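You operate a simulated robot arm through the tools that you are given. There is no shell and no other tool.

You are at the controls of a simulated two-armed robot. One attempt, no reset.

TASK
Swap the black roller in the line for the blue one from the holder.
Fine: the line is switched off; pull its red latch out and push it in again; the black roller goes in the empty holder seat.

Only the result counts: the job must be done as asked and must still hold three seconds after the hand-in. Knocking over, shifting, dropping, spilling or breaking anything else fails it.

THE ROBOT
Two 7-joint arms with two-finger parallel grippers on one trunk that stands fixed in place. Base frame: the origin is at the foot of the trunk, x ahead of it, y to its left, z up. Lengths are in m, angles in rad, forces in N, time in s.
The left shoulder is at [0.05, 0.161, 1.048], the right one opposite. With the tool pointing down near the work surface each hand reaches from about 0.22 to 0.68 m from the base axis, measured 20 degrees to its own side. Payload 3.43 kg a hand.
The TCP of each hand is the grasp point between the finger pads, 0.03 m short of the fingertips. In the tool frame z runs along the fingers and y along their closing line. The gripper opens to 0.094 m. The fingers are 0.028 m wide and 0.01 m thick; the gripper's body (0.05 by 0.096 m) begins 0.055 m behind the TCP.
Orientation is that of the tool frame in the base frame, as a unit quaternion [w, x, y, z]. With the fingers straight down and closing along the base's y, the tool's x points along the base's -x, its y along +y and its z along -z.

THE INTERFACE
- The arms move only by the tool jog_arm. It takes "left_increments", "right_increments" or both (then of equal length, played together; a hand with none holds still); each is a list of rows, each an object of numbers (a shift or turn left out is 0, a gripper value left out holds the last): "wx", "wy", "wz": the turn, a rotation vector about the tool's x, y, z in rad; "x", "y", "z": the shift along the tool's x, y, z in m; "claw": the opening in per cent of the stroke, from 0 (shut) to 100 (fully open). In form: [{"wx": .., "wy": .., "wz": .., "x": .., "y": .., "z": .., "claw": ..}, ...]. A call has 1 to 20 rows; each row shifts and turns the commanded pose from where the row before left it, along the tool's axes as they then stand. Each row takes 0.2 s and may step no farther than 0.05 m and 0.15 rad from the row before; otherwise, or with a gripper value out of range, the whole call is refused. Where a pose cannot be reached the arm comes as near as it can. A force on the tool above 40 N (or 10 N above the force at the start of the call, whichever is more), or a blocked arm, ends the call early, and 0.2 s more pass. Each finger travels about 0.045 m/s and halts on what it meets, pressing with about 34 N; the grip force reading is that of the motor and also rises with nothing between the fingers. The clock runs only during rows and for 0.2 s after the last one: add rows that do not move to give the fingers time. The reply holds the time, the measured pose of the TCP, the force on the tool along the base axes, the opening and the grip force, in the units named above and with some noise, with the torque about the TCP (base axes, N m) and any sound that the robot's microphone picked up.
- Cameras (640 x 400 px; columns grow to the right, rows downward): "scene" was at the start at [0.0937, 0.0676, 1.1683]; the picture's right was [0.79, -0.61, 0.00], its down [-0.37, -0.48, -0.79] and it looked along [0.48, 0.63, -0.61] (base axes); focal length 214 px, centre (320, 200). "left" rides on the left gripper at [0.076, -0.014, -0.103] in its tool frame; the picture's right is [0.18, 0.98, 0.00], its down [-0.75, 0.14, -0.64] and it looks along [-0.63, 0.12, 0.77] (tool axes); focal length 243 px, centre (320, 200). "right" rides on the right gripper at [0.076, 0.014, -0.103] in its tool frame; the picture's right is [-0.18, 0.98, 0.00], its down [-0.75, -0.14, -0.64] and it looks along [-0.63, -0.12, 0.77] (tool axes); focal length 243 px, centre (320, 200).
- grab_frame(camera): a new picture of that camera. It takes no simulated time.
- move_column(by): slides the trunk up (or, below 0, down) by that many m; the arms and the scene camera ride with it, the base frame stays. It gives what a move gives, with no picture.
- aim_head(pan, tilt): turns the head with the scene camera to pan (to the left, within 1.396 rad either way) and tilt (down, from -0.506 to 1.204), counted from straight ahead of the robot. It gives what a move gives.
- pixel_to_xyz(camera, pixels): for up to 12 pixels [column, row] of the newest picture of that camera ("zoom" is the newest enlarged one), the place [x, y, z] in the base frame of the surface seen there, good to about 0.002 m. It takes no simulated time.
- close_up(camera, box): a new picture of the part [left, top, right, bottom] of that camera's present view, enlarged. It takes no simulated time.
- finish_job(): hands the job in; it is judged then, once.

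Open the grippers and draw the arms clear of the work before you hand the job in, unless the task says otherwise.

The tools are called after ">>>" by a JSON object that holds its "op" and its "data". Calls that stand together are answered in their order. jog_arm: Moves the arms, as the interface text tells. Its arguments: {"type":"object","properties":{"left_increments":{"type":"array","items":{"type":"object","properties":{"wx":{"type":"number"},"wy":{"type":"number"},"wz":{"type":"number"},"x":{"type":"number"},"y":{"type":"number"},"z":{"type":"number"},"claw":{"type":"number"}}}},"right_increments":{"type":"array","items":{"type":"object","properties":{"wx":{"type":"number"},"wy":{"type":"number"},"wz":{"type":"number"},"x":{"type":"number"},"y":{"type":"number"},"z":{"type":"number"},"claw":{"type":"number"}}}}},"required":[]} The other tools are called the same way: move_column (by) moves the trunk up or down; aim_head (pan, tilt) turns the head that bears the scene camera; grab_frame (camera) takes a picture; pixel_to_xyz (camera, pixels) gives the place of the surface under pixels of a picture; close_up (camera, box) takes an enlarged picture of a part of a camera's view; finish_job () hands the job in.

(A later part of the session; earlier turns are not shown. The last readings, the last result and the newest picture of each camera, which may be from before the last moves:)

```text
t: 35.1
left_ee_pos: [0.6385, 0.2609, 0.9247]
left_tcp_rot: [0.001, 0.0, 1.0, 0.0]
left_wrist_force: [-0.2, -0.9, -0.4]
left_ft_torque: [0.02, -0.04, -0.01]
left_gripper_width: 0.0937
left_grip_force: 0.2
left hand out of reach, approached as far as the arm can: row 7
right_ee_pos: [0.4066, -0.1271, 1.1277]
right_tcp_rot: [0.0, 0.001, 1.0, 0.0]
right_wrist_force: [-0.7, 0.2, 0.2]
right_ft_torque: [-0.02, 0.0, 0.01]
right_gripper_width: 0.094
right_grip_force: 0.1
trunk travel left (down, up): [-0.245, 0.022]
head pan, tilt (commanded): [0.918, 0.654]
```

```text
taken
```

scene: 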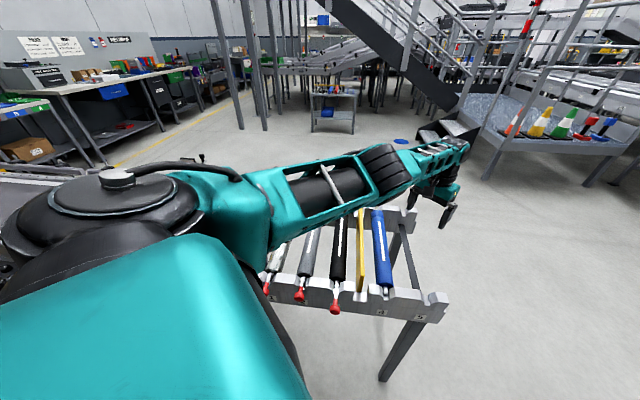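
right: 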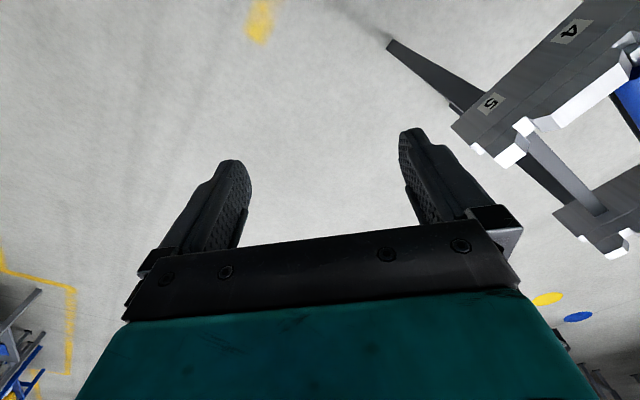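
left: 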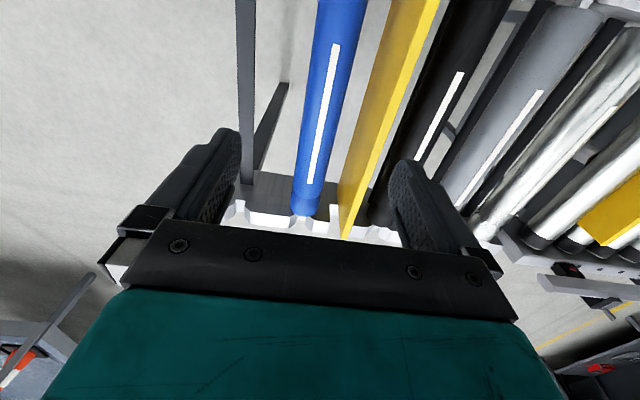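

The straight posture reached (0.6385, 0.2609, 0.925), confirming the stated reach; gripping at s≈0.625 keeps all seats within it. I raise slightly, turn to the 45° yaw, and then lower the trunk by 0.10 m.

>>> {"op": "jog_arm", "data": {"left_increments": [{"z": -0.03, "x": 0.01}, {"z": -0.03, "x": 0.01}, {"wz": -0.1309}, {"wz": -0.1309}, {"wz": -0.1309}, {"wz": -0.1309}, {"wz": -0.1309}, {"wz": -0.1309}, {}]}}

>>> {"op": "move_column", "data": {"by": -0.1}}

>>> {"op": "grab_frame", "data": {"camera": "scene"}}

>>> {"op": "grab_frame", "data": {"camera": "left"}}

```text
t: 37.1
left_ee_pos: [0.615, 0.2587, 0.9874]
left_tcp_rot: [0.0, -0.383, 0.924, 0.0]
left_wrist_force: [0.3, -1.1, 0.3]
left_ft_torque: [-0.03, -0.01, 0.03]
left_gripper_width: 0.0941
left_grip_force: 0.0
right_ee_pos: [0.4061, -0.1272, 1.1285]
right_tcp_rot: [-0.001, 0.0, 1.0, 0.0]
right_wrist_force: [0.2, 0.1, 0.0]
right_ft_torque: [0.0, -0.02, -0.02]
right_gripper_width: 0.0941
right_grip_force: 0.1
trunk travel left (down, up): [-0.245, 0.022]
head pan, tilt (commanded): [0.918, 0.654]
```

```text
t: 38.5
left_ee_pos: [0.6143, 0.2573, 0.887]
left_tcp_rot: [0.0, -0.383, 0.924, 0.0]
left_wrist_force: [-0.8, 0.2, -0.3]
left_ft_torque: [-0.02, 0.01, -0.02]
left_gripper_width: 0.094
left_grip_force: 0.1
right_ee_pos: [0.4069, -0.1282, 1.0294]
right_tcp_rot: [0.001, 0.0, 1.0, 0.0]
right_wrist_force: [-0.7, -0.1, -0.1]
right_ft_torque: [-0.01, -0.03, 0.01]
right_gripper_width: 0.0938
right_grip_force: 0.0
trunk travel left (down, up): [-0.145, 0.122]
head pan, tilt (commanded): [0.918, 0.654]
```

```text
taken
```

scene: 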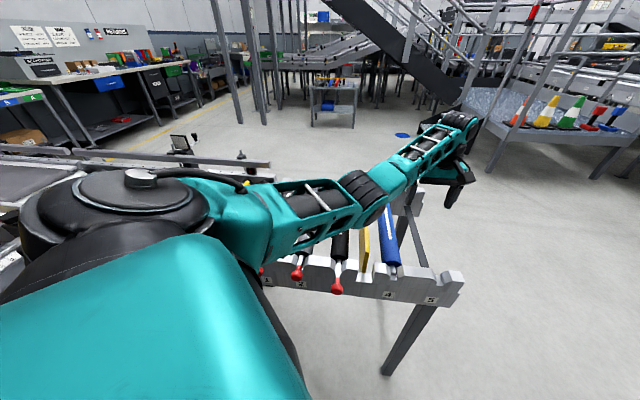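

```text
taken
```

left: 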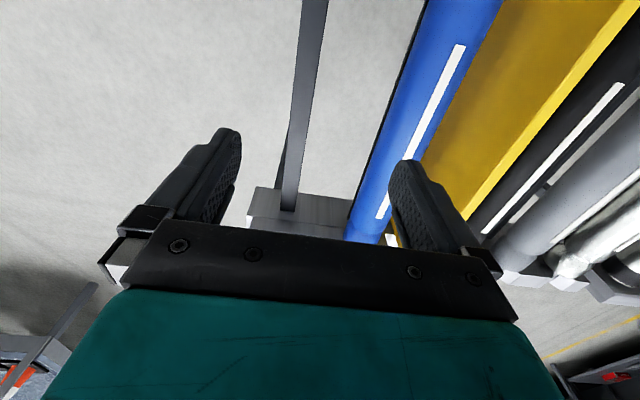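

The elbow now hangs somewhat low at (370,195) in the scene. I move the empty hand halfway toward the black roller at this safe height and watch the elbow.

>>> {"op": "jog_arm", "data": {"left_increments": [{"x": -0.003, "y": 0.039}, {"x": -0.003, "y": 0.039}, {"x": -0.003, "y": 0.039}, {}]}}

>>> {"op": "grab_frame", "data": {"camera": "scene"}}

```text
t: 39.5
left_ee_pos: [0.5401, 0.3465, 0.8857]
left_tcp_rot: [-0.001, -0.383, 0.924, 0.0]
left_wrist_force: [-0.4, 1.2, -0.6]
left_ft_torque: [0.0, -0.02, 0.02]
left_gripper_width: 0.094
left_grip_force: 0.0
right_ee_pos: [0.4062, -0.1276, 1.0282]
right_tcp_rot: [0.0, 0.0, 1.0, 0.0]
right_wrist_force: [0.4, 0.3, 1.0]
right_ft_torque: [0.03, 0.0, 0.05]
right_gripper_width: 0.0942
right_grip_force: 0.0
trunk travel left (down, up): [-0.145, 0.122]
head pan, tilt (commanded): [0.918, 0.654]
```

```text
taken
```

scene: 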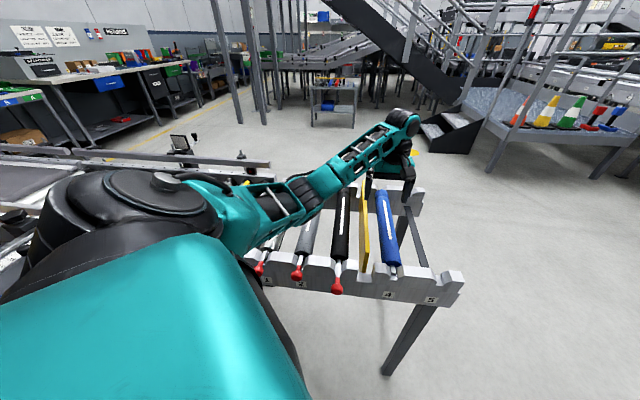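

I measure the elbow's surface heights at (300,190), (310,212), (345,175), (385,150).

>>> {"op": "pixel_to_xyz", "data": {"camera": "scene", "pixels": [[300, 190], [312, 208], [318, 200], [275, 205], [330, 180], [372, 150], [400, 120], [265, 238], [230, 215]]}}

```text
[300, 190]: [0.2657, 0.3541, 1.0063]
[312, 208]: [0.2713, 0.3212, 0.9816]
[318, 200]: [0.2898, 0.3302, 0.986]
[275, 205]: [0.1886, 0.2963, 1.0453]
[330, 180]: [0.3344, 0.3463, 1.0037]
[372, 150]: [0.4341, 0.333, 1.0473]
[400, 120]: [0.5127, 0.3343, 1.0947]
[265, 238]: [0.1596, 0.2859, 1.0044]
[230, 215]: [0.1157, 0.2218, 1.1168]
```

The elbow's underside is around z≈0.92, clear of the rack (≤0.812). I go on to above the black roller (c=0.0195, s=0.625) and narrow the fingers to ~0.07 m so they fit beside the divider.

>>> {"op": "jog_arm", "data": {"left_increments": [{"x": 0.0005, "y": 0.0391, "claw": 74}, {"x": 0.0005, "y": 0.0391}, {"x": 0.0005, "y": 0.0391}, {}]}}

>>> {"op": "grab_frame", "data": {"camera": "scene"}}

>>> {"op": "grab_frame", "data": {"camera": "left"}}

```text
t: 40.5
left_ee_pos: [0.4538, 0.4286, 0.8862]
left_tcp_rot: [0.001, -0.383, 0.924, 0.0]
left_wrist_force: [-0.2, -0.4, 0.1]
left_ft_torque: [-0.02, -0.02, -0.01]
left_gripper_width: 0.0696
left_grip_force: 0.0
right_ee_pos: [0.4074, -0.1261, 1.0278]
right_tcp_rot: [0.0, 0.0, 1.0, 0.0]
right_wrist_force: [0.1, 0.9, -0.3]
right_ft_torque: [0.02, 0.01, -0.03]
right_gripper_width: 0.094
right_grip_force: 0.0
trunk travel left (down, up): [-0.145, 0.122]
head pan, tilt (commanded): [0.918, 0.654]
```

```text
taken
```

scene: 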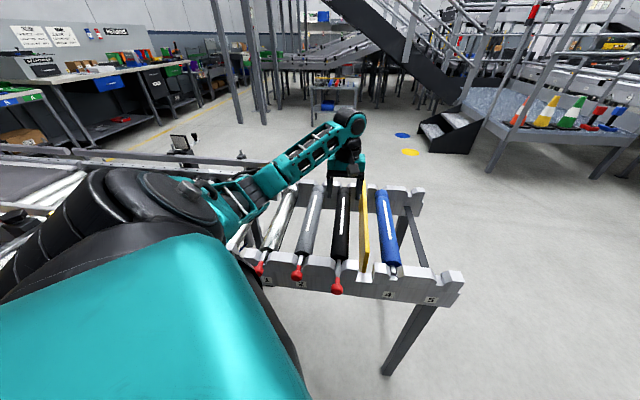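

```text
taken
```

left: 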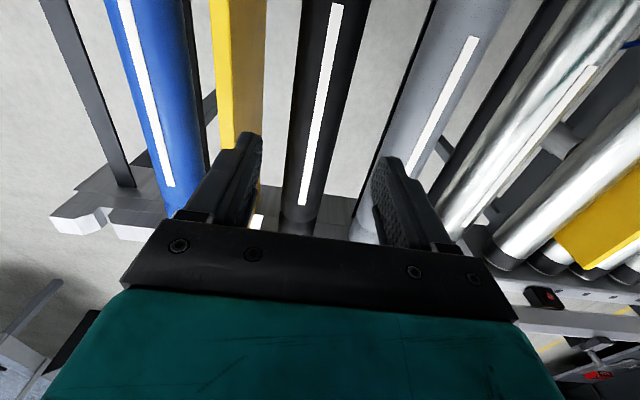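

The hand is over the black roller (fingers at (240,180) and (400,200), roller between). I check the elbow and the shelf beneath it, at pixels around (250,190)–(240,215).

>>> {"op": "pixel_to_xyz", "data": {"camera": "scene", "pixels": [[240, 195], [258, 200], [250, 212], [270, 180], [300, 160], [345, 125], [225, 205], [235, 222], [265, 210], [275, 235], [230, 235]]}}

>>> {"op": "close_up", "data": {"camera": "scene", "box": [180, 100, 420, 250]}}

```text
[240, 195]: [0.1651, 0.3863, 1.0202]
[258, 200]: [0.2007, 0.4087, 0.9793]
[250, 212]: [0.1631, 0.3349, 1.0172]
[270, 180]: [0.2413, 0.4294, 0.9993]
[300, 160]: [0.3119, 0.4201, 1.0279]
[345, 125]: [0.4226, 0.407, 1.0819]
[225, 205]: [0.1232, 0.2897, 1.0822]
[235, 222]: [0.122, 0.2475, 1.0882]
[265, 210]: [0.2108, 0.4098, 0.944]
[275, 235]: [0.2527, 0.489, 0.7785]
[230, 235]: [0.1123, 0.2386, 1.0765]
```

```text
2.67 times, centred on (300, 175) of scene
```

zoom: 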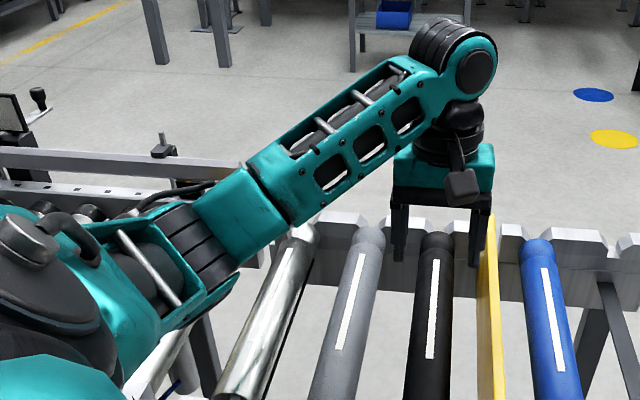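

Elbow centre is near (0.18, 0.39, 0.96). I check the heights of the neighbouring line under it.

>>> {"op": "pixel_to_xyz", "data": {"camera": "zoom", "pixels": [[60, 158], [150, 165], [60, 195], [165, 143], [90, 215], [145, 385], [175, 335], [275, 310], [210, 300], [15, 110], [38, 98]]}}

```text
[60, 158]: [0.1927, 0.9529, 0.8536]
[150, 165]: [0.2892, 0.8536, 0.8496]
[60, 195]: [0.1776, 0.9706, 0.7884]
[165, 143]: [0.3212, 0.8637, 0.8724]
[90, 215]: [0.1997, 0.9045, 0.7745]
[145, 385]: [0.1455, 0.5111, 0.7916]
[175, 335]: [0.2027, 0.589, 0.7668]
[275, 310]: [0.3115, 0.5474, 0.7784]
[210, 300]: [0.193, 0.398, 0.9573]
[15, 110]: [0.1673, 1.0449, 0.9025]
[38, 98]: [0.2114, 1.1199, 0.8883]
```

Nothing under the elbow is higher than ~0.8. I raise the trunk 0.06 m for extra elbow clearance and then descend to z≈0.80 over the black roller.

>>> {"op": "move_column", "data": {"by": 0.06}}

>>> {"op": "jog_arm", "data": {"left_increments": [{"x": 0.0, "z": 0.03}, {"z": 0.03}, {"z": 0.03}, {"z": 0.03}, {"z": 0.02}, {}]}}

>>> {"op": "grab_frame", "data": {"camera": "left"}}

>>> {"op": "close_up", "data": {"camera": "scene", "box": [180, 110, 420, 260]}}

```text
t: 41.5
left_ee_pos: [0.4551, 0.4298, 0.9457]
left_tcp_rot: [0.0, -0.383, 0.924, 0.0]
left_wrist_force: [-0.4, 0.1, 0.0]
left_ft_torque: [-0.01, -0.02, -0.02]
left_gripper_width: 0.0696
left_grip_force: 0.0
right_ee_pos: [0.4059, -0.1277, 1.0877]
right_tcp_rot: [0.0, 0.001, 1.0, -0.001]
right_wrist_force: [0.0, 0.3, -0.5]
right_ft_torque: [0.01, 0.0, -0.02]
right_gripper_width: 0.094
right_grip_force: 0.0
trunk travel left (down, up): [-0.205, 0.062]
head pan, tilt (commanded): [0.918, 0.654]
```

```text
t: 42.9
left_ee_pos: [0.4531, 0.4289, 0.806]
left_tcp_rot: [0.0, -0.383, 0.924, 0.0]
left_wrist_force: [0.7, -0.7, 1.0]
left_ft_torque: [0.01, 0.01, -0.01]
left_gripper_width: 0.0695
left_grip_force: 0.0
right_ee_pos: [0.4072, -0.1271, 1.0889]
right_tcp_rot: [-0.001, -0.001, 1.0, 0.0]
right_wrist_force: [-0.5, 0.7, 0.5]
right_ft_torque: [0.05, 0.04, 0.01]
right_gripper_width: 0.0939
right_grip_force: 0.1
trunk travel left (down, up): [-0.205, 0.062]
head pan, tilt (commanded): [0.918, 0.654]
```

```text
taken
```

left: 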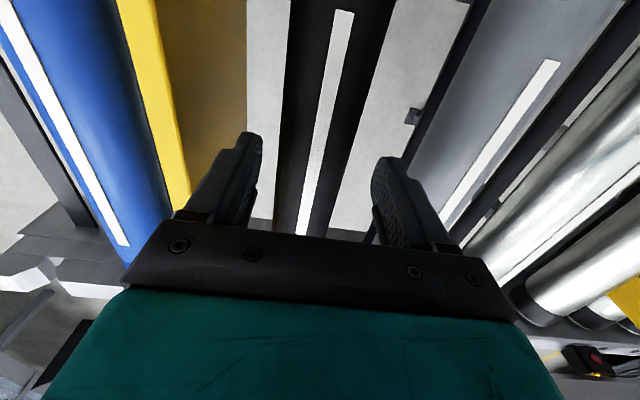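

```text
2.67 times, centred on (300, 185) of scene
```

zoom: 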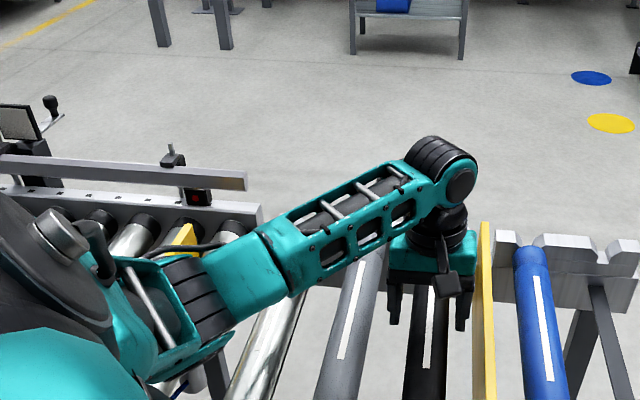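

The black roller lies between the fingertips (262,140) and (375,160). I measure the roller's edges and stripe to centre the grip exactly.

>>> {"op": "pixel_to_xyz", "data": {"camera": "left", "pixels": [[288, 80], [330, 80], [380, 80], [282, 130], [318, 130], [362, 130], [278, 170], [310, 170], [350, 170], [190, 130], [160, 60], [340, 30]]}}

```text
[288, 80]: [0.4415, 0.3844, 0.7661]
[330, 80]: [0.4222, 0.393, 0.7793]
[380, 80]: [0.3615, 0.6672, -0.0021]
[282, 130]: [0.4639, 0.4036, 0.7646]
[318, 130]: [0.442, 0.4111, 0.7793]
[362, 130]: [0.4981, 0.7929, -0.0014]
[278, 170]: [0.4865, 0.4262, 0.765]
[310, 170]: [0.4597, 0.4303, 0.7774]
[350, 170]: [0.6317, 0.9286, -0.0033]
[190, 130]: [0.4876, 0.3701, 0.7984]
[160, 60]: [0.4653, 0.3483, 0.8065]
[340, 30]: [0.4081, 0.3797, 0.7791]
```

Roller axis is at c≈0.0205 with radius ≈0.024; the hand is at c=0.0171. I correct by 3.4 mm and descend to z≈0.757.

>>> {"op": "jog_arm", "data": {"left_increments": [{"y": -0.0034}, {"z": 0.017}, {"z": 0.017}, {"z": 0.0145}, {}]}}

>>> {"op": "grab_frame", "data": {"camera": "left"}}

```text
t: 44.0
left_ee_pos: [0.4576, 0.4263, 0.7557]
left_tcp_rot: [0.0, -0.383, 0.924, 0.0]
left_wrist_force: [-0.3, -0.2, -0.1]
left_ft_torque: [-0.03, -0.02, -0.02]
left_gripper_width: 0.07
left_grip_force: 0.0
right_ee_pos: [0.4064, -0.1285, 1.0881]
right_tcp_rot: [0.001, 0.0, 1.0, 0.0]
right_wrist_force: [-0.8, -0.3, 0.0]
right_ft_torque: [0.03, 0.0, 0.0]
right_gripper_width: 0.094
right_grip_force: 0.1
trunk travel left (down, up): [-0.205, 0.062]
head pan, tilt (commanded): [0.918, 0.654]
```

```text
taken
```

left: 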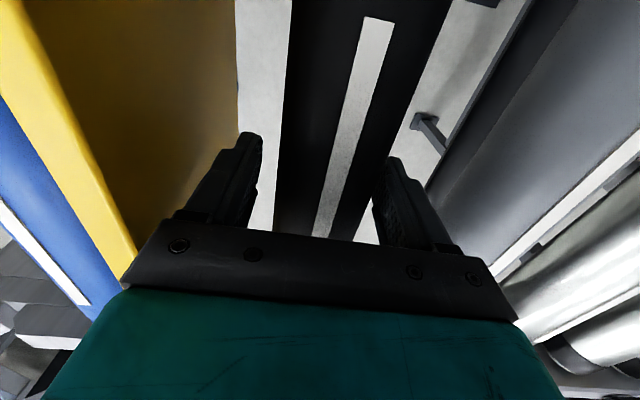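

TCP is at s=0.625, c≈0.021, z=0.756, without contact. I close the gripper on the roller.

>>> {"op": "jog_arm", "data": {"left_increments": [{"claw": 0}, {}, {}, {}, {}]}}

```text
t: 45.2
left_ee_pos: [0.4572, 0.4262, 0.7553]
left_tcp_rot: [-0.001, -0.383, 0.924, -0.001]
left_wrist_force: [-2.6, 2.7, -0.9]
left_ft_torque: [0.11, -0.01, 0.17]
left_gripper_width: 0.0538
left_grip_force: 34.5
right_ee_pos: [0.4062, -0.1278, 1.0879]
right_tcp_rot: [0.0, 0.0, 1.0, 0.0]
right_wrist_force: [-0.7, -0.5, -0.3]
right_ft_torque: [0.0, 0.01, 0.01]
right_gripper_width: 0.094
right_grip_force: 0.1
trunk travel left (down, up): [-0.205, 0.062]
head pan, tilt (commanded): [0.918, 0.654]
```

The grip reads 0.0538 m with 34.5 N, a bit wider than my 0.048 estimate; I check the picture before lifting.

>>> {"op": "close_up", "data": {"camera": "left", "box": [180, 60, 460, 250]}}

>>> {"op": "close_up", "data": {"camera": "scene", "box": [290, 150, 410, 225]}}

```text
2.11 times, centred on (320, 155) of left
```

zoom: 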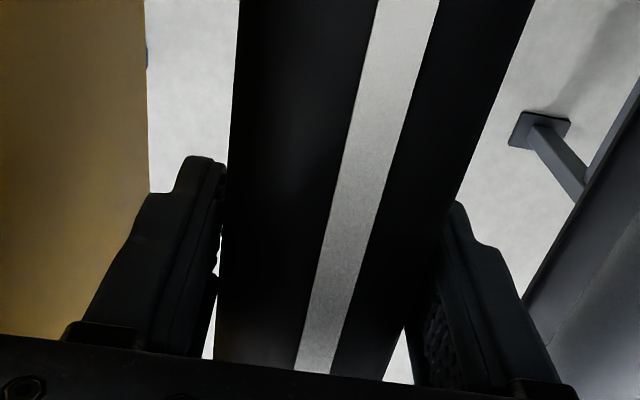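

```text
5.33 times, centred on (350, 188) of scene
```

zoom: 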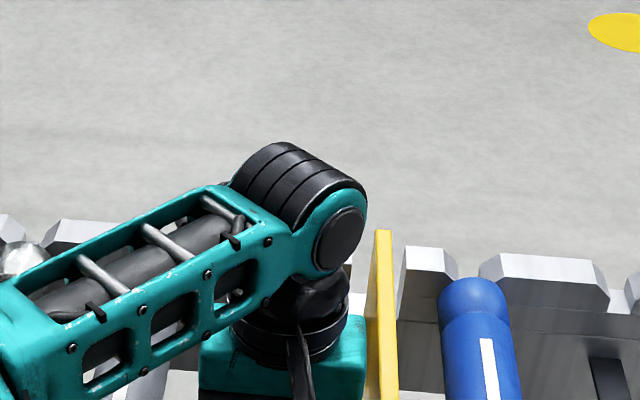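

The pads hold the roller on both sides. I lift straight up slowly and watch the force.

>>> {"op": "jog_arm", "data": {"left_increments": [{"z": -0.008}, {"z": -0.01}, {"z": -0.012}, {}]}}

>>> {"op": "grab_frame", "data": {"camera": "scene"}}

>>> {"op": "grab_frame", "data": {"camera": "left"}}

```text
t: 46.2
left_ee_pos: [0.4577, 0.4255, 0.7848]
left_tcp_rot: [0.0, -0.383, 0.924, 0.0]
left_wrist_force: [-0.1, 0.2, -0.5]
left_ft_torque: [-0.06, 0.02, 0.01]
left_gripper_width: 0.0491
left_grip_force: 34.3
right_ee_pos: [0.4067, -0.1278, 1.0878]
right_tcp_rot: [0.0, 0.0, 1.0, 0.0]
right_wrist_force: [-0.6, -0.7, -0.1]
right_ft_torque: [0.01, 0.01, 0.02]
right_gripper_width: 0.0939
right_grip_force: 0.0
trunk travel left (down, up): [-0.205, 0.062]
head pan, tilt (commanded): [0.918, 0.654]
```

```text
taken
```

scene: 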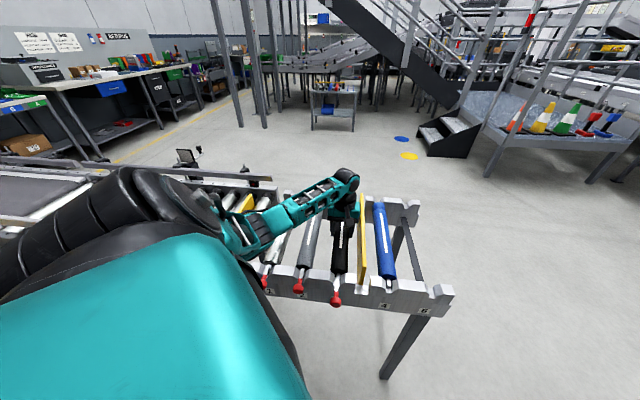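

```text
taken
```

left: 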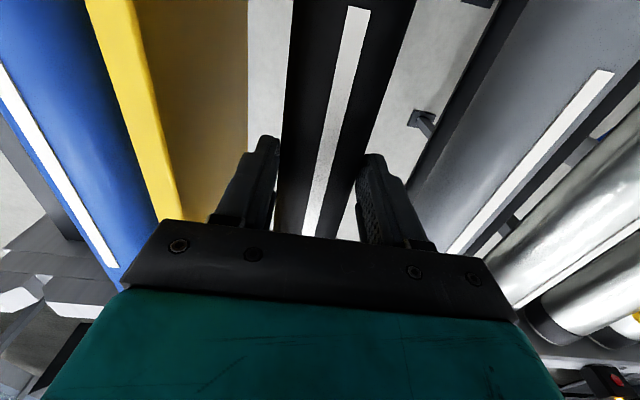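

The width shrank to 0.0491 and no weight is felt, so the roller may have slipped in the grip. I measure the black roller's stripe height.

>>> {"op": "pixel_to_xyz", "data": {"camera": "left", "pixels": [[350, 40], [335, 100], [322, 150], [312, 195], [290, 100], [284, 150]]}}

>>> {"op": "close_up", "data": {"camera": "scene", "box": [290, 180, 410, 315]}}

```text
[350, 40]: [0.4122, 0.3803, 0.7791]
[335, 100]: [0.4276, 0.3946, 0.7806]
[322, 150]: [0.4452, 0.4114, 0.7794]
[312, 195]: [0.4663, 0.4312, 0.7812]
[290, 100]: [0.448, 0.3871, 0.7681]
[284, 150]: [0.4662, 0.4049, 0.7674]
```

```text
2.96 times, centred on (350, 248) of scene
```

zoom: 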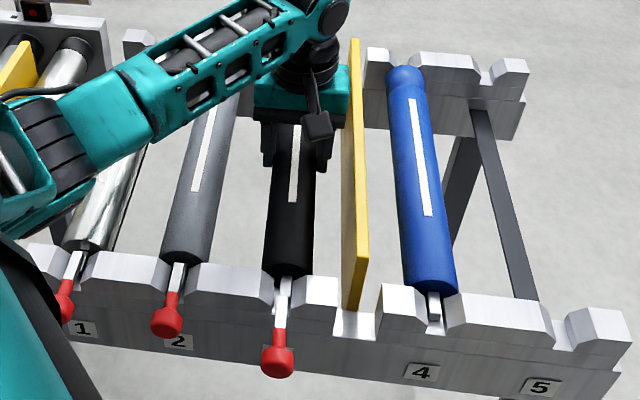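

The roller top is still at 0.780: the pads slid up along it, so something holds it or the grip is too weak. I look closely at its far end and near end.

>>> {"op": "close_up", "data": {"camera": "scene", "box": [300, 170, 420, 245]}}

>>> {"op": "close_up", "data": {"camera": "scene", "box": [310, 250, 370, 310]}}

```text
5.33 times, centred on (360, 208) of scene
```

zoom: 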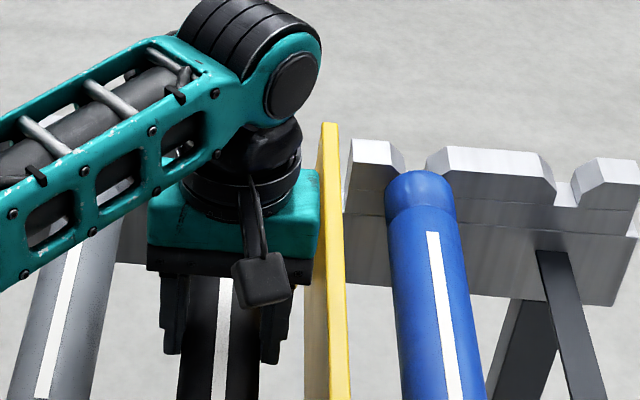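

```text
6.67 times, centred on (340, 280) of scene
```

zoom: 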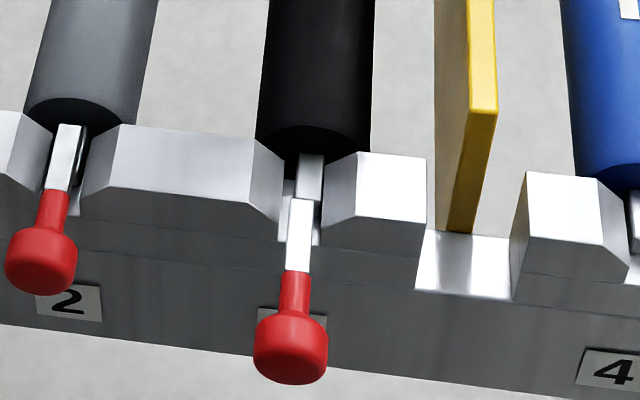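

Near the latch everything looks clear (bar end at (300,200), axle behind it). I open the fingers, rise to z≈1.0 and look at the far end with the left camera.

>>> {"op": "jog_arm", "data": {"left_increments": [{"claw": 74}, {}, {}, {"z": -0.03}, {"z": -0.04}, {"z": -0.045}, {"z": -0.045}, {"z": -0.045}, {}]}}

>>> {"op": "grab_frame", "data": {"camera": "left"}}

>>> {"op": "close_up", "data": {"camera": "left", "box": [220, 120, 420, 245]}}

```text
t: 48.2
left_ee_pos: [0.4559, 0.4274, 0.9923]
left_tcp_rot: [0.001, -0.383, 0.924, 0.001]
left_wrist_force: [0.1, 0.4, -0.5]
left_ft_torque: [-0.01, -0.03, -0.02]
left_gripper_width: 0.0697
left_grip_force: 0.0
right_ee_pos: [0.4072, -0.1276, 1.0882]
right_tcp_rot: [0.0, 0.0, 1.0, 0.0]
right_wrist_force: [0.7, -0.8, 0.0]
right_ft_torque: [0.0, -0.01, 0.0]
right_gripper_width: 0.0939
right_grip_force: 0.1
trunk travel left (down, up): [-0.205, 0.062]
head pan, tilt (commanded): [0.918, 0.654]
```

```text
taken
```

left: 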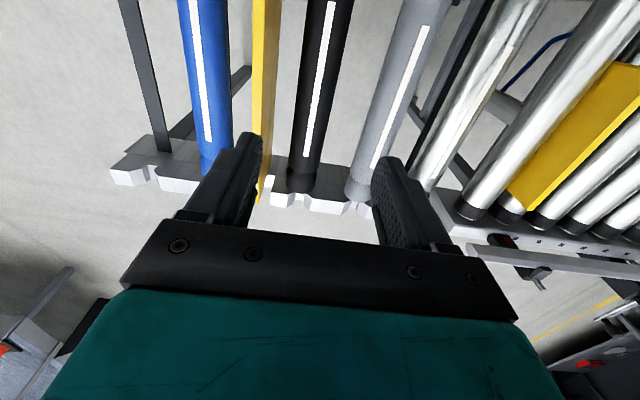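

```text
3.20 times, centred on (320, 182) of left
```

zoom: 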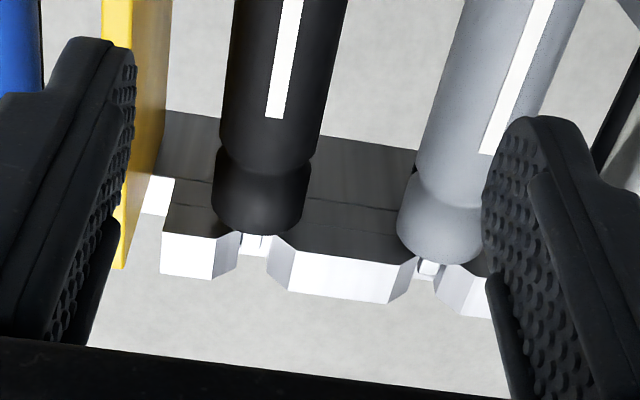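

Both far slots are open on top; the roller has a drive groove at its far end (so far end must stay far). I go down again and retry the lift in small steps, reading force each time.

>>> {"op": "jog_arm", "data": {"left_increments": [{"z": 0.04}, {"z": 0.04}, {"z": 0.04}, {"z": 0.04}, {"z": 0.04}, {"z": 0.02}, {"z": 0.02}, {}]}}

>>> {"op": "jog_arm", "data": {"left_increments": [{"claw": 0}, {}, {}, {}, {}, {}]}}

>>> {"op": "jog_arm", "data": {"left_increments": [{"z": -0.002}, {}]}}

```text
t: 50.0
left_ee_pos: [0.4576, 0.4271, 0.7527]
left_tcp_rot: [0.0, -0.383, 0.924, 0.0]
left_wrist_force: [0.2, 0.2, -0.8]
left_ft_torque: [0.0, 0.0, -0.03]
left_gripper_width: 0.0694
left_grip_force: 0.1
right_ee_pos: [0.4061, -0.1284, 1.0882]
right_tcp_rot: [0.0, 0.001, 1.0, 0.0]
right_wrist_force: [1.2, -0.1, -0.1]
right_ft_torque: [0.0, -0.02, 0.02]
right_gripper_width: 0.0941
right_grip_force: 0.1
trunk travel left (down, up): [-0.205, 0.062]
head pan, tilt (commanded): [0.918, 0.654]
```

```text
t: 51.5
left_ee_pos: [0.4569, 0.4272, 0.7535]
left_tcp_rot: [-0.001, -0.383, 0.924, 0.0]
left_wrist_force: [3.0, -3.8, -0.5]
left_ft_torque: [0.03, 0.0, -0.03]
left_gripper_width: 0.0539
left_grip_force: 34.3
right_ee_pos: [0.4063, -0.1284, 1.0884]
right_tcp_rot: [0.0, 0.0, 1.0, 0.0]
right_wrist_force: [0.2, -0.1, 0.4]
right_ft_torque: [0.0, -0.02, -0.02]
right_gripper_width: 0.0941
right_grip_force: 0.0
trunk travel left (down, up): [-0.205, 0.062]
head pan, tilt (commanded): [0.918, 0.654]
```

```text
t: 52.0
left_ee_pos: [0.4574, 0.4272, 0.7529]
left_tcp_rot: [-0.002, -0.383, 0.924, 0.0]
left_wrist_force: [0.3, -0.3, 0.3]
left_ft_torque: [-0.05, 0.03, 0.0]
left_gripper_width: 0.054
left_grip_force: 33.6
right_ee_pos: [0.4065, -0.1276, 1.0883]
right_tcp_rot: [0.0, 0.0, 1.0, 0.0]
right_wrist_force: [-0.5, 0.1, 0.7]
right_ft_torque: [0.01, 0.0, -0.01]
right_gripper_width: 0.094
right_grip_force: 0.0
trunk travel left (down, up): [-0.205, 0.062]
head pan, tilt (commanded): [0.918, 0.654]
```

No clear vertical force yet; I continue in small steps.

>>> {"op": "jog_arm", "data": {"left_increments": [{"z": -0.002}, {}]}}

>>> {"op": "jog_arm", "data": {"left_increments": [{"z": -0.002}, {}]}}

>>> {"op": "jog_arm", "data": {"left_increments": [{"z": -0.003}, {}]}}

```text
t: 52.6
left_ee_pos: [0.4579, 0.4262, 0.7558]
left_tcp_rot: [0.0, -0.383, 0.924, 0.0]
left_wrist_force: [-0.3, 0.9, -5.7]
left_ft_torque: [-0.05, 0.07, 0.02]
left_gripper_width: 0.054
left_grip_force: 34.1
right_ee_pos: [0.4072, -0.1268, 1.0879]
right_tcp_rot: [0.0, 0.0, 1.0, 0.0]
right_wrist_force: [0.5, 0.3, 0.4]
right_ft_torque: [0.0, -0.01, 0.0]
right_gripper_width: 0.0941
right_grip_force: 0.1
trunk travel left (down, up): [-0.205, 0.062]
head pan, tilt (commanded): [0.918, 0.654]
```

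```text
t: 53.2
left_ee_pos: [0.457, 0.4273, 0.758]
left_tcp_rot: [0.0, -0.383, 0.924, 0.0]
left_wrist_force: [0.8, 0.5, -5.6]
left_ft_torque: [-0.07, 0.06, 0.0]
left_gripper_width: 0.0543
left_grip_force: 33.1
right_ee_pos: [0.4069, -0.1283, 1.0867]
right_tcp_rot: [0.0, -0.001, 1.0, 0.0]
right_wrist_force: [0.6, -0.3, 0.9]
right_ft_torque: [0.04, 0.01, 0.0]
right_gripper_width: 0.0938
right_grip_force: 0.1
trunk travel left (down, up): [-0.205, 0.062]
head pan, tilt (commanded): [0.918, 0.654]
```

```text
t: 53.9
left_ee_pos: [0.4571, 0.4286, 0.7608]
left_tcp_rot: [0.001, -0.383, 0.924, 0.0]
left_wrist_force: [0.3, -0.3, -4.9]
left_ft_torque: [-0.04, 0.03, 0.04]
left_gripper_width: 0.054
left_grip_force: 33.6
right_ee_pos: [0.4064, -0.1279, 1.0891]
right_tcp_rot: [-0.001, 0.0, 1.0, 0.001]
right_wrist_force: [0.8, 0.0, 0.7]
right_ft_torque: [0.03, -0.01, 0.03]
right_gripper_width: 0.094
right_grip_force: 0.1
trunk travel left (down, up): [-0.205, 0.062]
head pan, tilt (commanded): [0.918, 0.654]
```

A steady −5.5 N shows the roller's weight, so it is rising with the hand now. I check the picture to see it lift evenly and whether anything snags.

>>> {"op": "grab_frame", "data": {"camera": "left"}}

>>> {"op": "close_up", "data": {"camera": "scene", "box": [310, 250, 370, 310]}}

```text
taken
```

left: 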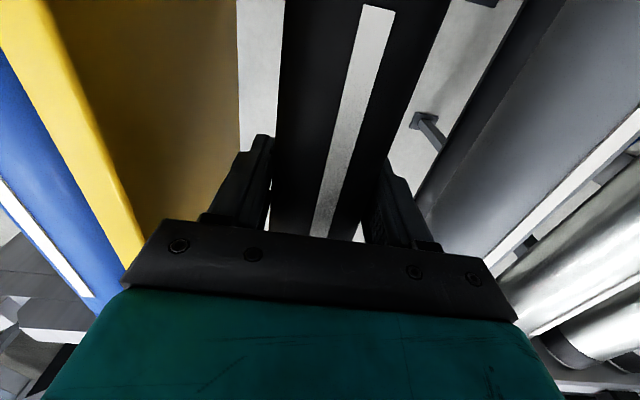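

```text
6.67 times, centred on (340, 280) of scene
```

zoom: 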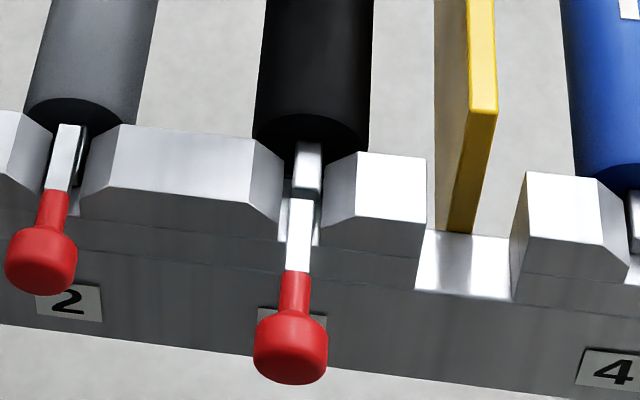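

The axle end now shows at (308,170), rising. I lift on gently with 3 mm rows.

>>> {"op": "jog_arm", "data": {"left_increments": [{"z": -0.003}, {"z": -0.003}, {"z": -0.003}, {"z": -0.003}, {}]}}

>>> {"op": "close_up", "data": {"camera": "scene", "box": [310, 250, 370, 310]}}

```text
t: 55.0
left_ee_pos: [0.458, 0.4254, 0.7727]
left_tcp_rot: [0.0, -0.383, 0.924, 0.0]
left_wrist_force: [0.4, 0.0, -5.1]
left_ft_torque: [-0.06, 0.04, -0.01]
left_gripper_width: 0.0538
left_grip_force: 33.5
right_ee_pos: [0.4078, -0.1278, 1.0879]
right_tcp_rot: [0.0, 0.0, 1.0, 0.0]
right_wrist_force: [-0.2, -0.8, -0.3]
right_ft_torque: [0.0, -0.01, -0.02]
right_gripper_width: 0.0937
right_grip_force: 0.0
trunk travel left (down, up): [-0.205, 0.062]
head pan, tilt (commanded): [0.918, 0.654]
```

```text
6.67 times, centred on (340, 280) of scene
```

zoom: 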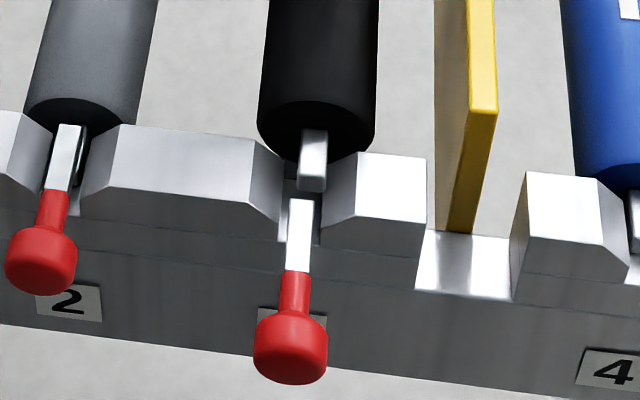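

It lifts freely now (TCP 0.7727, weight −5.1 N). I keep rising with 5 mm rows.

>>> {"op": "jog_arm", "data": {"left_increments": [{"z": -0.004}, {"z": -0.005}, {"z": -0.005}, {"z": -0.005}, {"z": -0.005}, {"z": -0.005}, {"z": -0.005}, {"z": -0.005}, {"z": -0.005}, {"z": -0.004}, {}]}}

>>> {"op": "close_up", "data": {"camera": "scene", "box": [280, 180, 440, 305]}}

>>> {"op": "grab_frame", "data": {"camera": "left"}}

```text
t: 57.5
left_ee_pos: [0.4587, 0.4257, 0.8217]
left_tcp_rot: [0.0, -0.384, 0.924, 0.001]
left_wrist_force: [0.9, 0.7, -5.3]
left_ft_torque: [-0.07, 0.05, 0.0]
left_gripper_width: 0.0542
left_grip_force: 34.1
right_ee_pos: [0.4059, -0.1271, 1.0872]
right_tcp_rot: [0.0, 0.0, 1.0, 0.0]
right_wrist_force: [0.0, -0.5, 0.2]
right_ft_torque: [0.0, 0.01, -0.02]
right_gripper_width: 0.0939
right_grip_force: 0.1
trunk travel left (down, up): [-0.205, 0.062]
head pan, tilt (commanded): [0.918, 0.654]
```

```text
3.20 times, centred on (360, 242) of scene
```

zoom: 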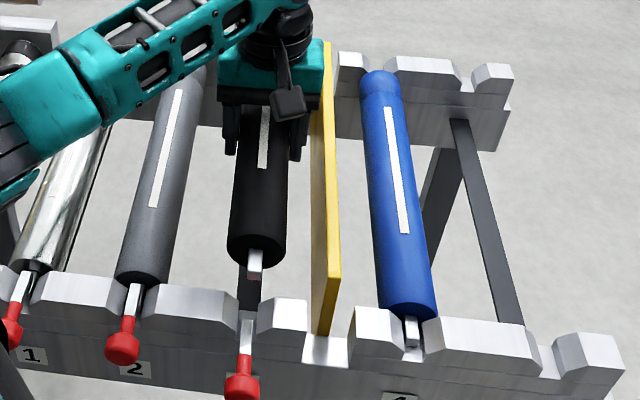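

```text
taken
```

left: 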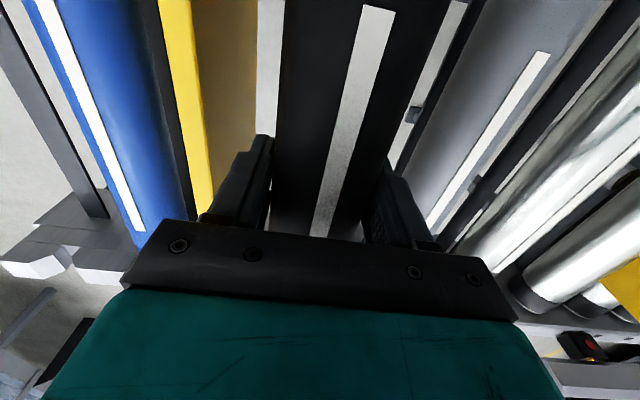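

The roller hangs firmly in the hand. I measure its tilt along the stripe and the near axle position.

>>> {"op": "pixel_to_xyz", "data": {"camera": "zoom", "pixels": [[262, 160], [255, 200], [250, 235], [255, 262], [254, 275]]}}

>>> {"op": "pixel_to_xyz", "data": {"camera": "left", "pixels": [[375, 20], [355, 90], [340, 145], [325, 205], [285, 80], [276, 160]]}}

```text
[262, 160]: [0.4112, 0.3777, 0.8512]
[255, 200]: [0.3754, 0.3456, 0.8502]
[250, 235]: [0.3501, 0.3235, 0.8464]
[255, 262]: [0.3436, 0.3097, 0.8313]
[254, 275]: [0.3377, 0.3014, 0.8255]
```

```text
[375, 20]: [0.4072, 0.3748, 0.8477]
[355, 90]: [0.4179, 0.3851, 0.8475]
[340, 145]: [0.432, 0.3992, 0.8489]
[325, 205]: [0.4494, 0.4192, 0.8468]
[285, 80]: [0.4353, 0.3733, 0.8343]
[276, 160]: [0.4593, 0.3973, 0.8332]
```

The roller is level (top ≈0.849, TCP at its axis) and centred. I lift on to z≈0.935 before lowering the trunk for the carry.

>>> {"op": "jog_arm", "data": {"left_increments": [{"z": -0.005}, {"z": -0.006}, {"z": -0.006}, {"z": -0.006}, {"z": -0.006}, {"z": -0.006}, {"z": -0.006}, {"z": -0.006}, {"z": -0.006}, {"z": -0.006}, {"z": -0.006}, {"z": -0.006}, {"z": -0.006}, {"z": -0.006}, {"z": -0.006}, {"z": -0.006}, {"z": -0.006}, {"z": -0.006}, {"z": -0.005}, {}]}}

>>> {"op": "move_column", "data": {"by": -0.06}}

>>> {"op": "grab_frame", "data": {"camera": "scene"}}

```text
t: 61.6
left_ee_pos: [0.4582, 0.4267, 0.932]
left_tcp_rot: [0.0, -0.382, 0.924, 0.0]
left_wrist_force: [-0.3, 0.8, -4.7]
left_ft_torque: [-0.09, 0.09, 0.03]
left_gripper_width: 0.0542
left_grip_force: 34.8
right_ee_pos: [0.4073, -0.1271, 1.0883]
right_tcp_rot: [-0.001, 0.0, 1.0, -0.001]
right_wrist_force: [0.0, -0.4, -0.2]
right_ft_torque: [0.01, 0.01, -0.02]
right_gripper_width: 0.0941
right_grip_force: 0.1
trunk travel left (down, up): [-0.205, 0.062]
head pan, tilt (commanded): [0.918, 0.654]
```

```text
t: 62.6
left_ee_pos: [0.4575, 0.4257, 0.8718]
left_tcp_rot: [0.0, -0.383, 0.924, -0.001]
left_wrist_force: [-0.7, -0.3, -5.6]
left_ft_torque: [-0.04, 0.03, 0.02]
left_gripper_width: 0.0541
left_grip_force: 34.3
right_ee_pos: [0.4068, -0.128, 1.0277]
right_tcp_rot: [0.0, -0.001, 1.0, 0.0]
right_wrist_force: [0.7, -0.6, 0.3]
right_ft_torque: [-0.02, 0.0, -0.01]
right_gripper_width: 0.0938
right_grip_force: 0.1
trunk travel left (down, up): [-0.145, 0.122]
head pan, tilt (commanded): [0.918, 0.654]
```

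```text
taken
```

scene: 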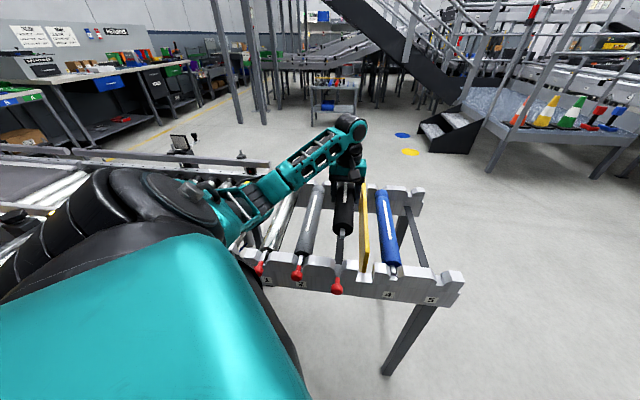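

The roller clears the divider by ~3 cm. I carry it sideways along +v by 0.2495 m to above seat 5.

>>> {"op": "jog_arm", "data": {"left_increments": [{"y": -0.006}, {"y": -0.012}, {"y": -0.0145}, {"y": -0.0145}, {"y": -0.0145}, {"y": -0.0145}, {"y": -0.0145}, {"y": -0.0145}, {"y": -0.0145}, {"y": -0.0145}, {"y": -0.0145}, {"y": -0.0145}, {"y": -0.0145}, {"y": -0.0145}, {"y": -0.0145}, {"y": -0.0145}, {"y": -0.0145}, {"y": -0.008}, {"y": -0.006}, {}]}}

>>> {"op": "grab_frame", "data": {"camera": "scene"}}

>>> {"op": "grab_frame", "data": {"camera": "left"}}

```text
t: 66.8
left_ee_pos: [0.6344, 0.2485, 0.8726]
left_tcp_rot: [-0.001, -0.383, 0.924, 0.0]
left_wrist_force: [0.4, 0.7, -5.6]
left_ft_torque: [-0.03, 0.05, -0.03]
left_gripper_width: 0.0541
left_grip_force: 34.4
right_ee_pos: [0.4059, -0.1276, 1.0275]
right_tcp_rot: [0.0, 0.0, 1.0, 0.0]
right_wrist_force: [1.0, 0.4, -0.2]
right_ft_torque: [0.02, 0.01, -0.02]
right_gripper_width: 0.0941
right_grip_force: 0.0
trunk travel left (down, up): [-0.145, 0.122]
head pan, tilt (commanded): [0.918, 0.654]
```

```text
taken
```

scene: 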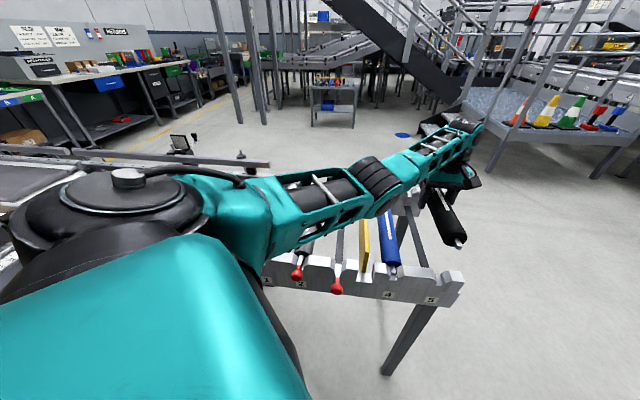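

```text
taken
```

left: 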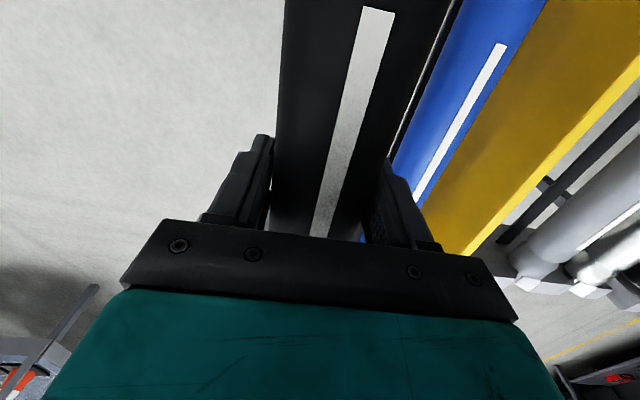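

Over seat 5 at s=0.624, c=0.273 with steady weight. I look at seat 5's near slot and the hanging axle before lowering.

>>> {"op": "close_up", "data": {"camera": "scene", "box": [400, 225, 480, 310]}}

```text
4.71 times, centred on (440, 268) of scene
```

zoom: 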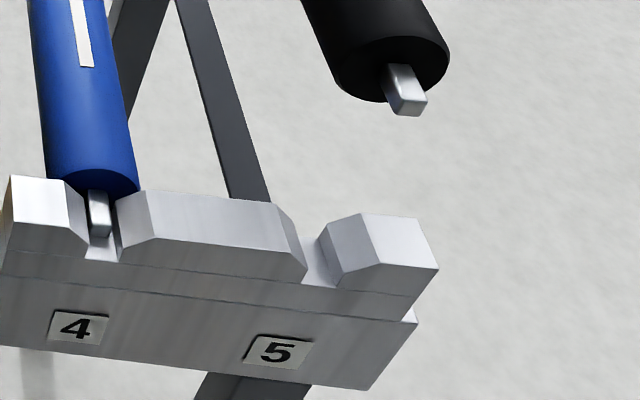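

I measure slot 5 (floor near (318,270)), its chamfers, and the black axle end (405,90).

>>> {"op": "pixel_to_xyz", "data": {"camera": "zoom", "pixels": [[318, 265], [322, 277], [310, 255], [300, 250], [340, 260], [300, 268], [400, 80], [408, 95], [412, 106], [390, 95], [420, 88], [95, 205]]}}

>>> {"op": "pixel_to_xyz", "data": {"camera": "zoom", "pixels": [[318, 280], [328, 283], [312, 283], [325, 270], [314, 245], [97, 250], [90, 245], [110, 258], [106, 240], [88, 230], [278, 352], [75, 327]]}}

```text
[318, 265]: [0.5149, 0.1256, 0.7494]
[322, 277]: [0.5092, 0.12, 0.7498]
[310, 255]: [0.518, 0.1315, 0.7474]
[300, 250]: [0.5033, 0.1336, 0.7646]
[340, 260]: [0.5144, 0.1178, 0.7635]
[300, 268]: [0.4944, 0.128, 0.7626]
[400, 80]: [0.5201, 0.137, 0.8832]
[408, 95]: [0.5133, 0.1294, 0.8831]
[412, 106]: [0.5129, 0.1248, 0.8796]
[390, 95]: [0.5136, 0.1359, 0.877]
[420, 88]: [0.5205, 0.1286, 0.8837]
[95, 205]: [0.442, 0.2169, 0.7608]
```

```text
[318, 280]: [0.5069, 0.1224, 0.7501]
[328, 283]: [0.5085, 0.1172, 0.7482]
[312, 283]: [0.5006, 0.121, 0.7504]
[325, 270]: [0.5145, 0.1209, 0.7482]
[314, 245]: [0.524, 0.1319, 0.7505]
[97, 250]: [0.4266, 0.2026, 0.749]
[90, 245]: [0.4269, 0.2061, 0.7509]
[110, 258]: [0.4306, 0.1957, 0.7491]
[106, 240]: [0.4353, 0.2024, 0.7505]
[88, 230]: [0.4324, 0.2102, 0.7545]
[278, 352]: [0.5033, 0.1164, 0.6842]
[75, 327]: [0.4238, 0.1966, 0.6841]
```

Slot 5 is centred at c≈0.2725 and the axle is at ≈0.2715 with the same s as before, so it will enter the chamfers. I lower the trunk by 0.07 m.

>>> {"op": "move_column", "data": {"by": -0.07}}

>>> {"op": "close_up", "data": {"camera": "scene", "box": [400, 205, 480, 290]}}

>>> {"op": "grab_frame", "data": {"camera": "scene"}}

```text
t: 67.9
left_ee_pos: [0.6337, 0.2479, 0.8037]
left_tcp_rot: [0.0, -0.383, 0.924, -0.001]
left_wrist_force: [-1.3, 0.2, -5.4]
left_ft_torque: [-0.06, 0.04, 0.04]
left_gripper_width: 0.0541
left_grip_force: 33.9
right_ee_pos: [0.4071, -0.1272, 0.9585]
right_tcp_rot: [0.001, 0.0, 1.0, 0.0]
right_wrist_force: [-0.1, -0.4, -0.2]
right_ft_torque: [0.01, 0.03, -0.01]
right_gripper_width: 0.0939
right_grip_force: 0.1
trunk travel left (down, up): [-0.075, 0.192]
head pan, tilt (commanded): [0.918, 0.654]
```

```text
4.71 times, centred on (440, 248) of scene
```

zoom: 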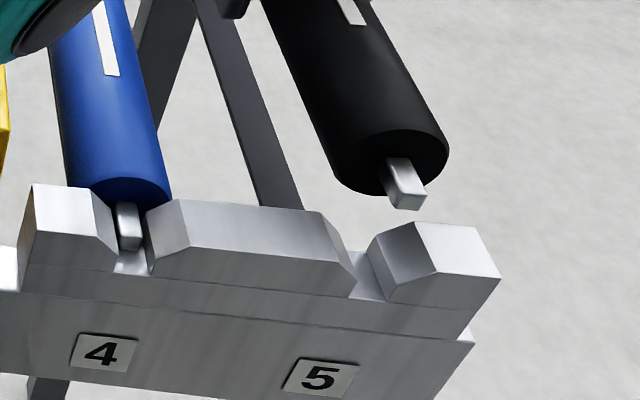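

```text
taken
```

scene: 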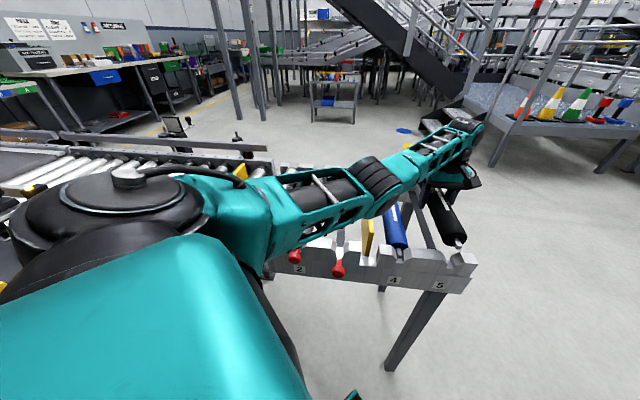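

The elbow now spans over the divider and blue roller; I measure its underside edge (around (330,232), (380,212)) before lowering more.

>>> {"op": "pixel_to_xyz", "data": {"camera": "scene", "pixels": [[330, 225], [355, 212], [380, 212], [395, 200], [400, 195], [430, 165], [300, 235], [365, 230], [340, 215]]}}

>>> {"op": "pixel_to_xyz", "data": {"camera": "zoom", "pixels": [[403, 180], [407, 195], [385, 185], [424, 190], [365, 270], [375, 285], [355, 285], [380, 265], [358, 292], [378, 298], [360, 258], [330, 150]]}}

```text
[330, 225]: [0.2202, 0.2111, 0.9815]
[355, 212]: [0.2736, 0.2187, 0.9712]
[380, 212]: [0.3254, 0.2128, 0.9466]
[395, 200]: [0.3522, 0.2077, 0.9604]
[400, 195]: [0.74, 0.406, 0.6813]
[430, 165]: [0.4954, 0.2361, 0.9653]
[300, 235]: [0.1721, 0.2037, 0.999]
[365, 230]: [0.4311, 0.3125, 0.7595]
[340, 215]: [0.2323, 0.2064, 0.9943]
```

```text
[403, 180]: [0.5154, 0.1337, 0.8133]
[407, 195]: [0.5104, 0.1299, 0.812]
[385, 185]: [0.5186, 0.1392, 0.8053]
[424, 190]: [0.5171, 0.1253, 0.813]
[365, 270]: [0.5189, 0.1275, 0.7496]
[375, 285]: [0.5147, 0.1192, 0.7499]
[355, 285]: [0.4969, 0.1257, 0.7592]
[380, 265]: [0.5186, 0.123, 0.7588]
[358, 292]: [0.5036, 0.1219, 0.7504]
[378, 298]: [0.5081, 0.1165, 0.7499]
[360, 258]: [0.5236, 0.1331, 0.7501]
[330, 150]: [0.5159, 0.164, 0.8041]
```

Elbow underside is ≥0.9, fine. The axle is ~1.5 mm left of the slot's centre; I shift 1 mm in +v and lower toward the chamfers.

>>> {"op": "jog_arm", "data": {"left_increments": [{"y": -0.001, "z": 0.006}, {"z": 0.007}, {"z": 0.007}, {"z": 0.007}, {"z": 0.005}, {}]}}

>>> {"op": "close_up", "data": {"camera": "scene", "box": [400, 205, 480, 290]}}

```text
t: 69.3
left_ee_pos: [0.6353, 0.2496, 0.7708]
left_tcp_rot: [0.0, -0.383, 0.924, 0.0]
left_wrist_force: [0.0, 0.3, -6.5]
left_ft_torque: [-0.03, 0.04, 0.02]
left_gripper_width: 0.0542
left_grip_force: 33.8
right_ee_pos: [0.4069, -0.1285, 0.9568]
right_tcp_rot: [0.0, 0.001, 1.0, 0.0]
right_wrist_force: [-0.5, 0.6, 0.9]
right_ft_torque: [-0.01, 0.01, -0.01]
right_gripper_width: 0.0941
right_grip_force: 0.1
trunk travel left (down, up): [-0.075, 0.192]
head pan, tilt (commanded): [0.918, 0.654]
```

```text
4.71 times, centred on (440, 248) of scene
```

zoom: 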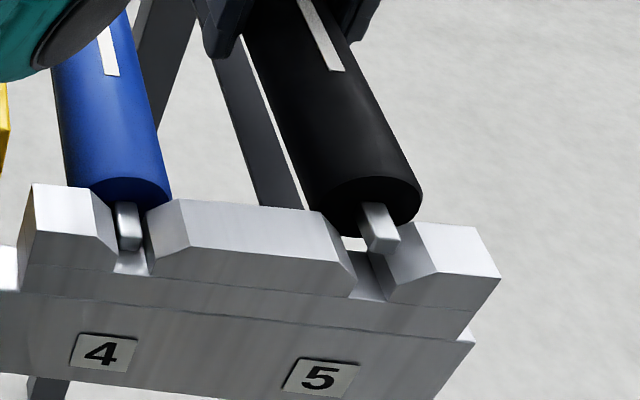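

The axle sits over the slot mouth ((380,235) above (370,275)). I lower with 3 mm rows, watching for the weight to go off.

>>> {"op": "jog_arm", "data": {"left_increments": [{"z": 0.003}, {"z": 0.003}, {"z": 0.003}, {"z": 0.003}, {}]}}

>>> {"op": "close_up", "data": {"camera": "scene", "box": [400, 205, 480, 290]}}

```text
t: 70.5
left_ee_pos: [0.6351, 0.2489, 0.7663]
left_tcp_rot: [0.007, -0.382, 0.924, -0.002]
left_wrist_force: [-0.6, 10.5, 31.7]
left_ft_torque: [-0.64, 0.34, 0.1]
left_gripper_width: 0.0541
left_grip_force: 33.6
right_ee_pos: [0.4038, -0.1274, 0.9601]
right_tcp_rot: [0.002, 0.0, 1.0, 0.0]
right_wrist_force: [-0.2, 0.2, -0.8]
right_ft_torque: [0.01, 0.0, 0.02]
right_gripper_width: 0.0941
right_grip_force: 0.0
trunk travel left (down, up): [-0.075, 0.192]
head pan, tilt (commanded): [0.918, 0.654]
```

```text
4.71 times, centred on (440, 248) of scene
```

zoom: 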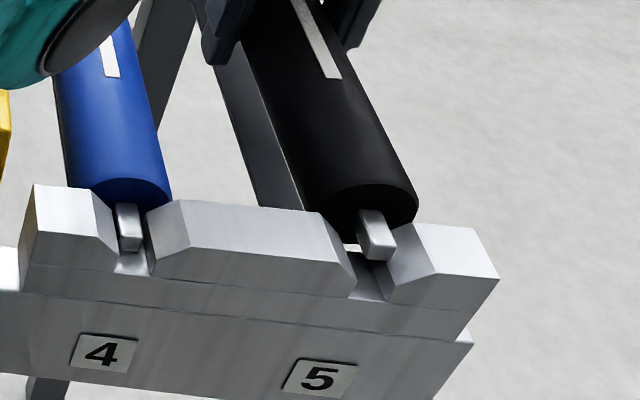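

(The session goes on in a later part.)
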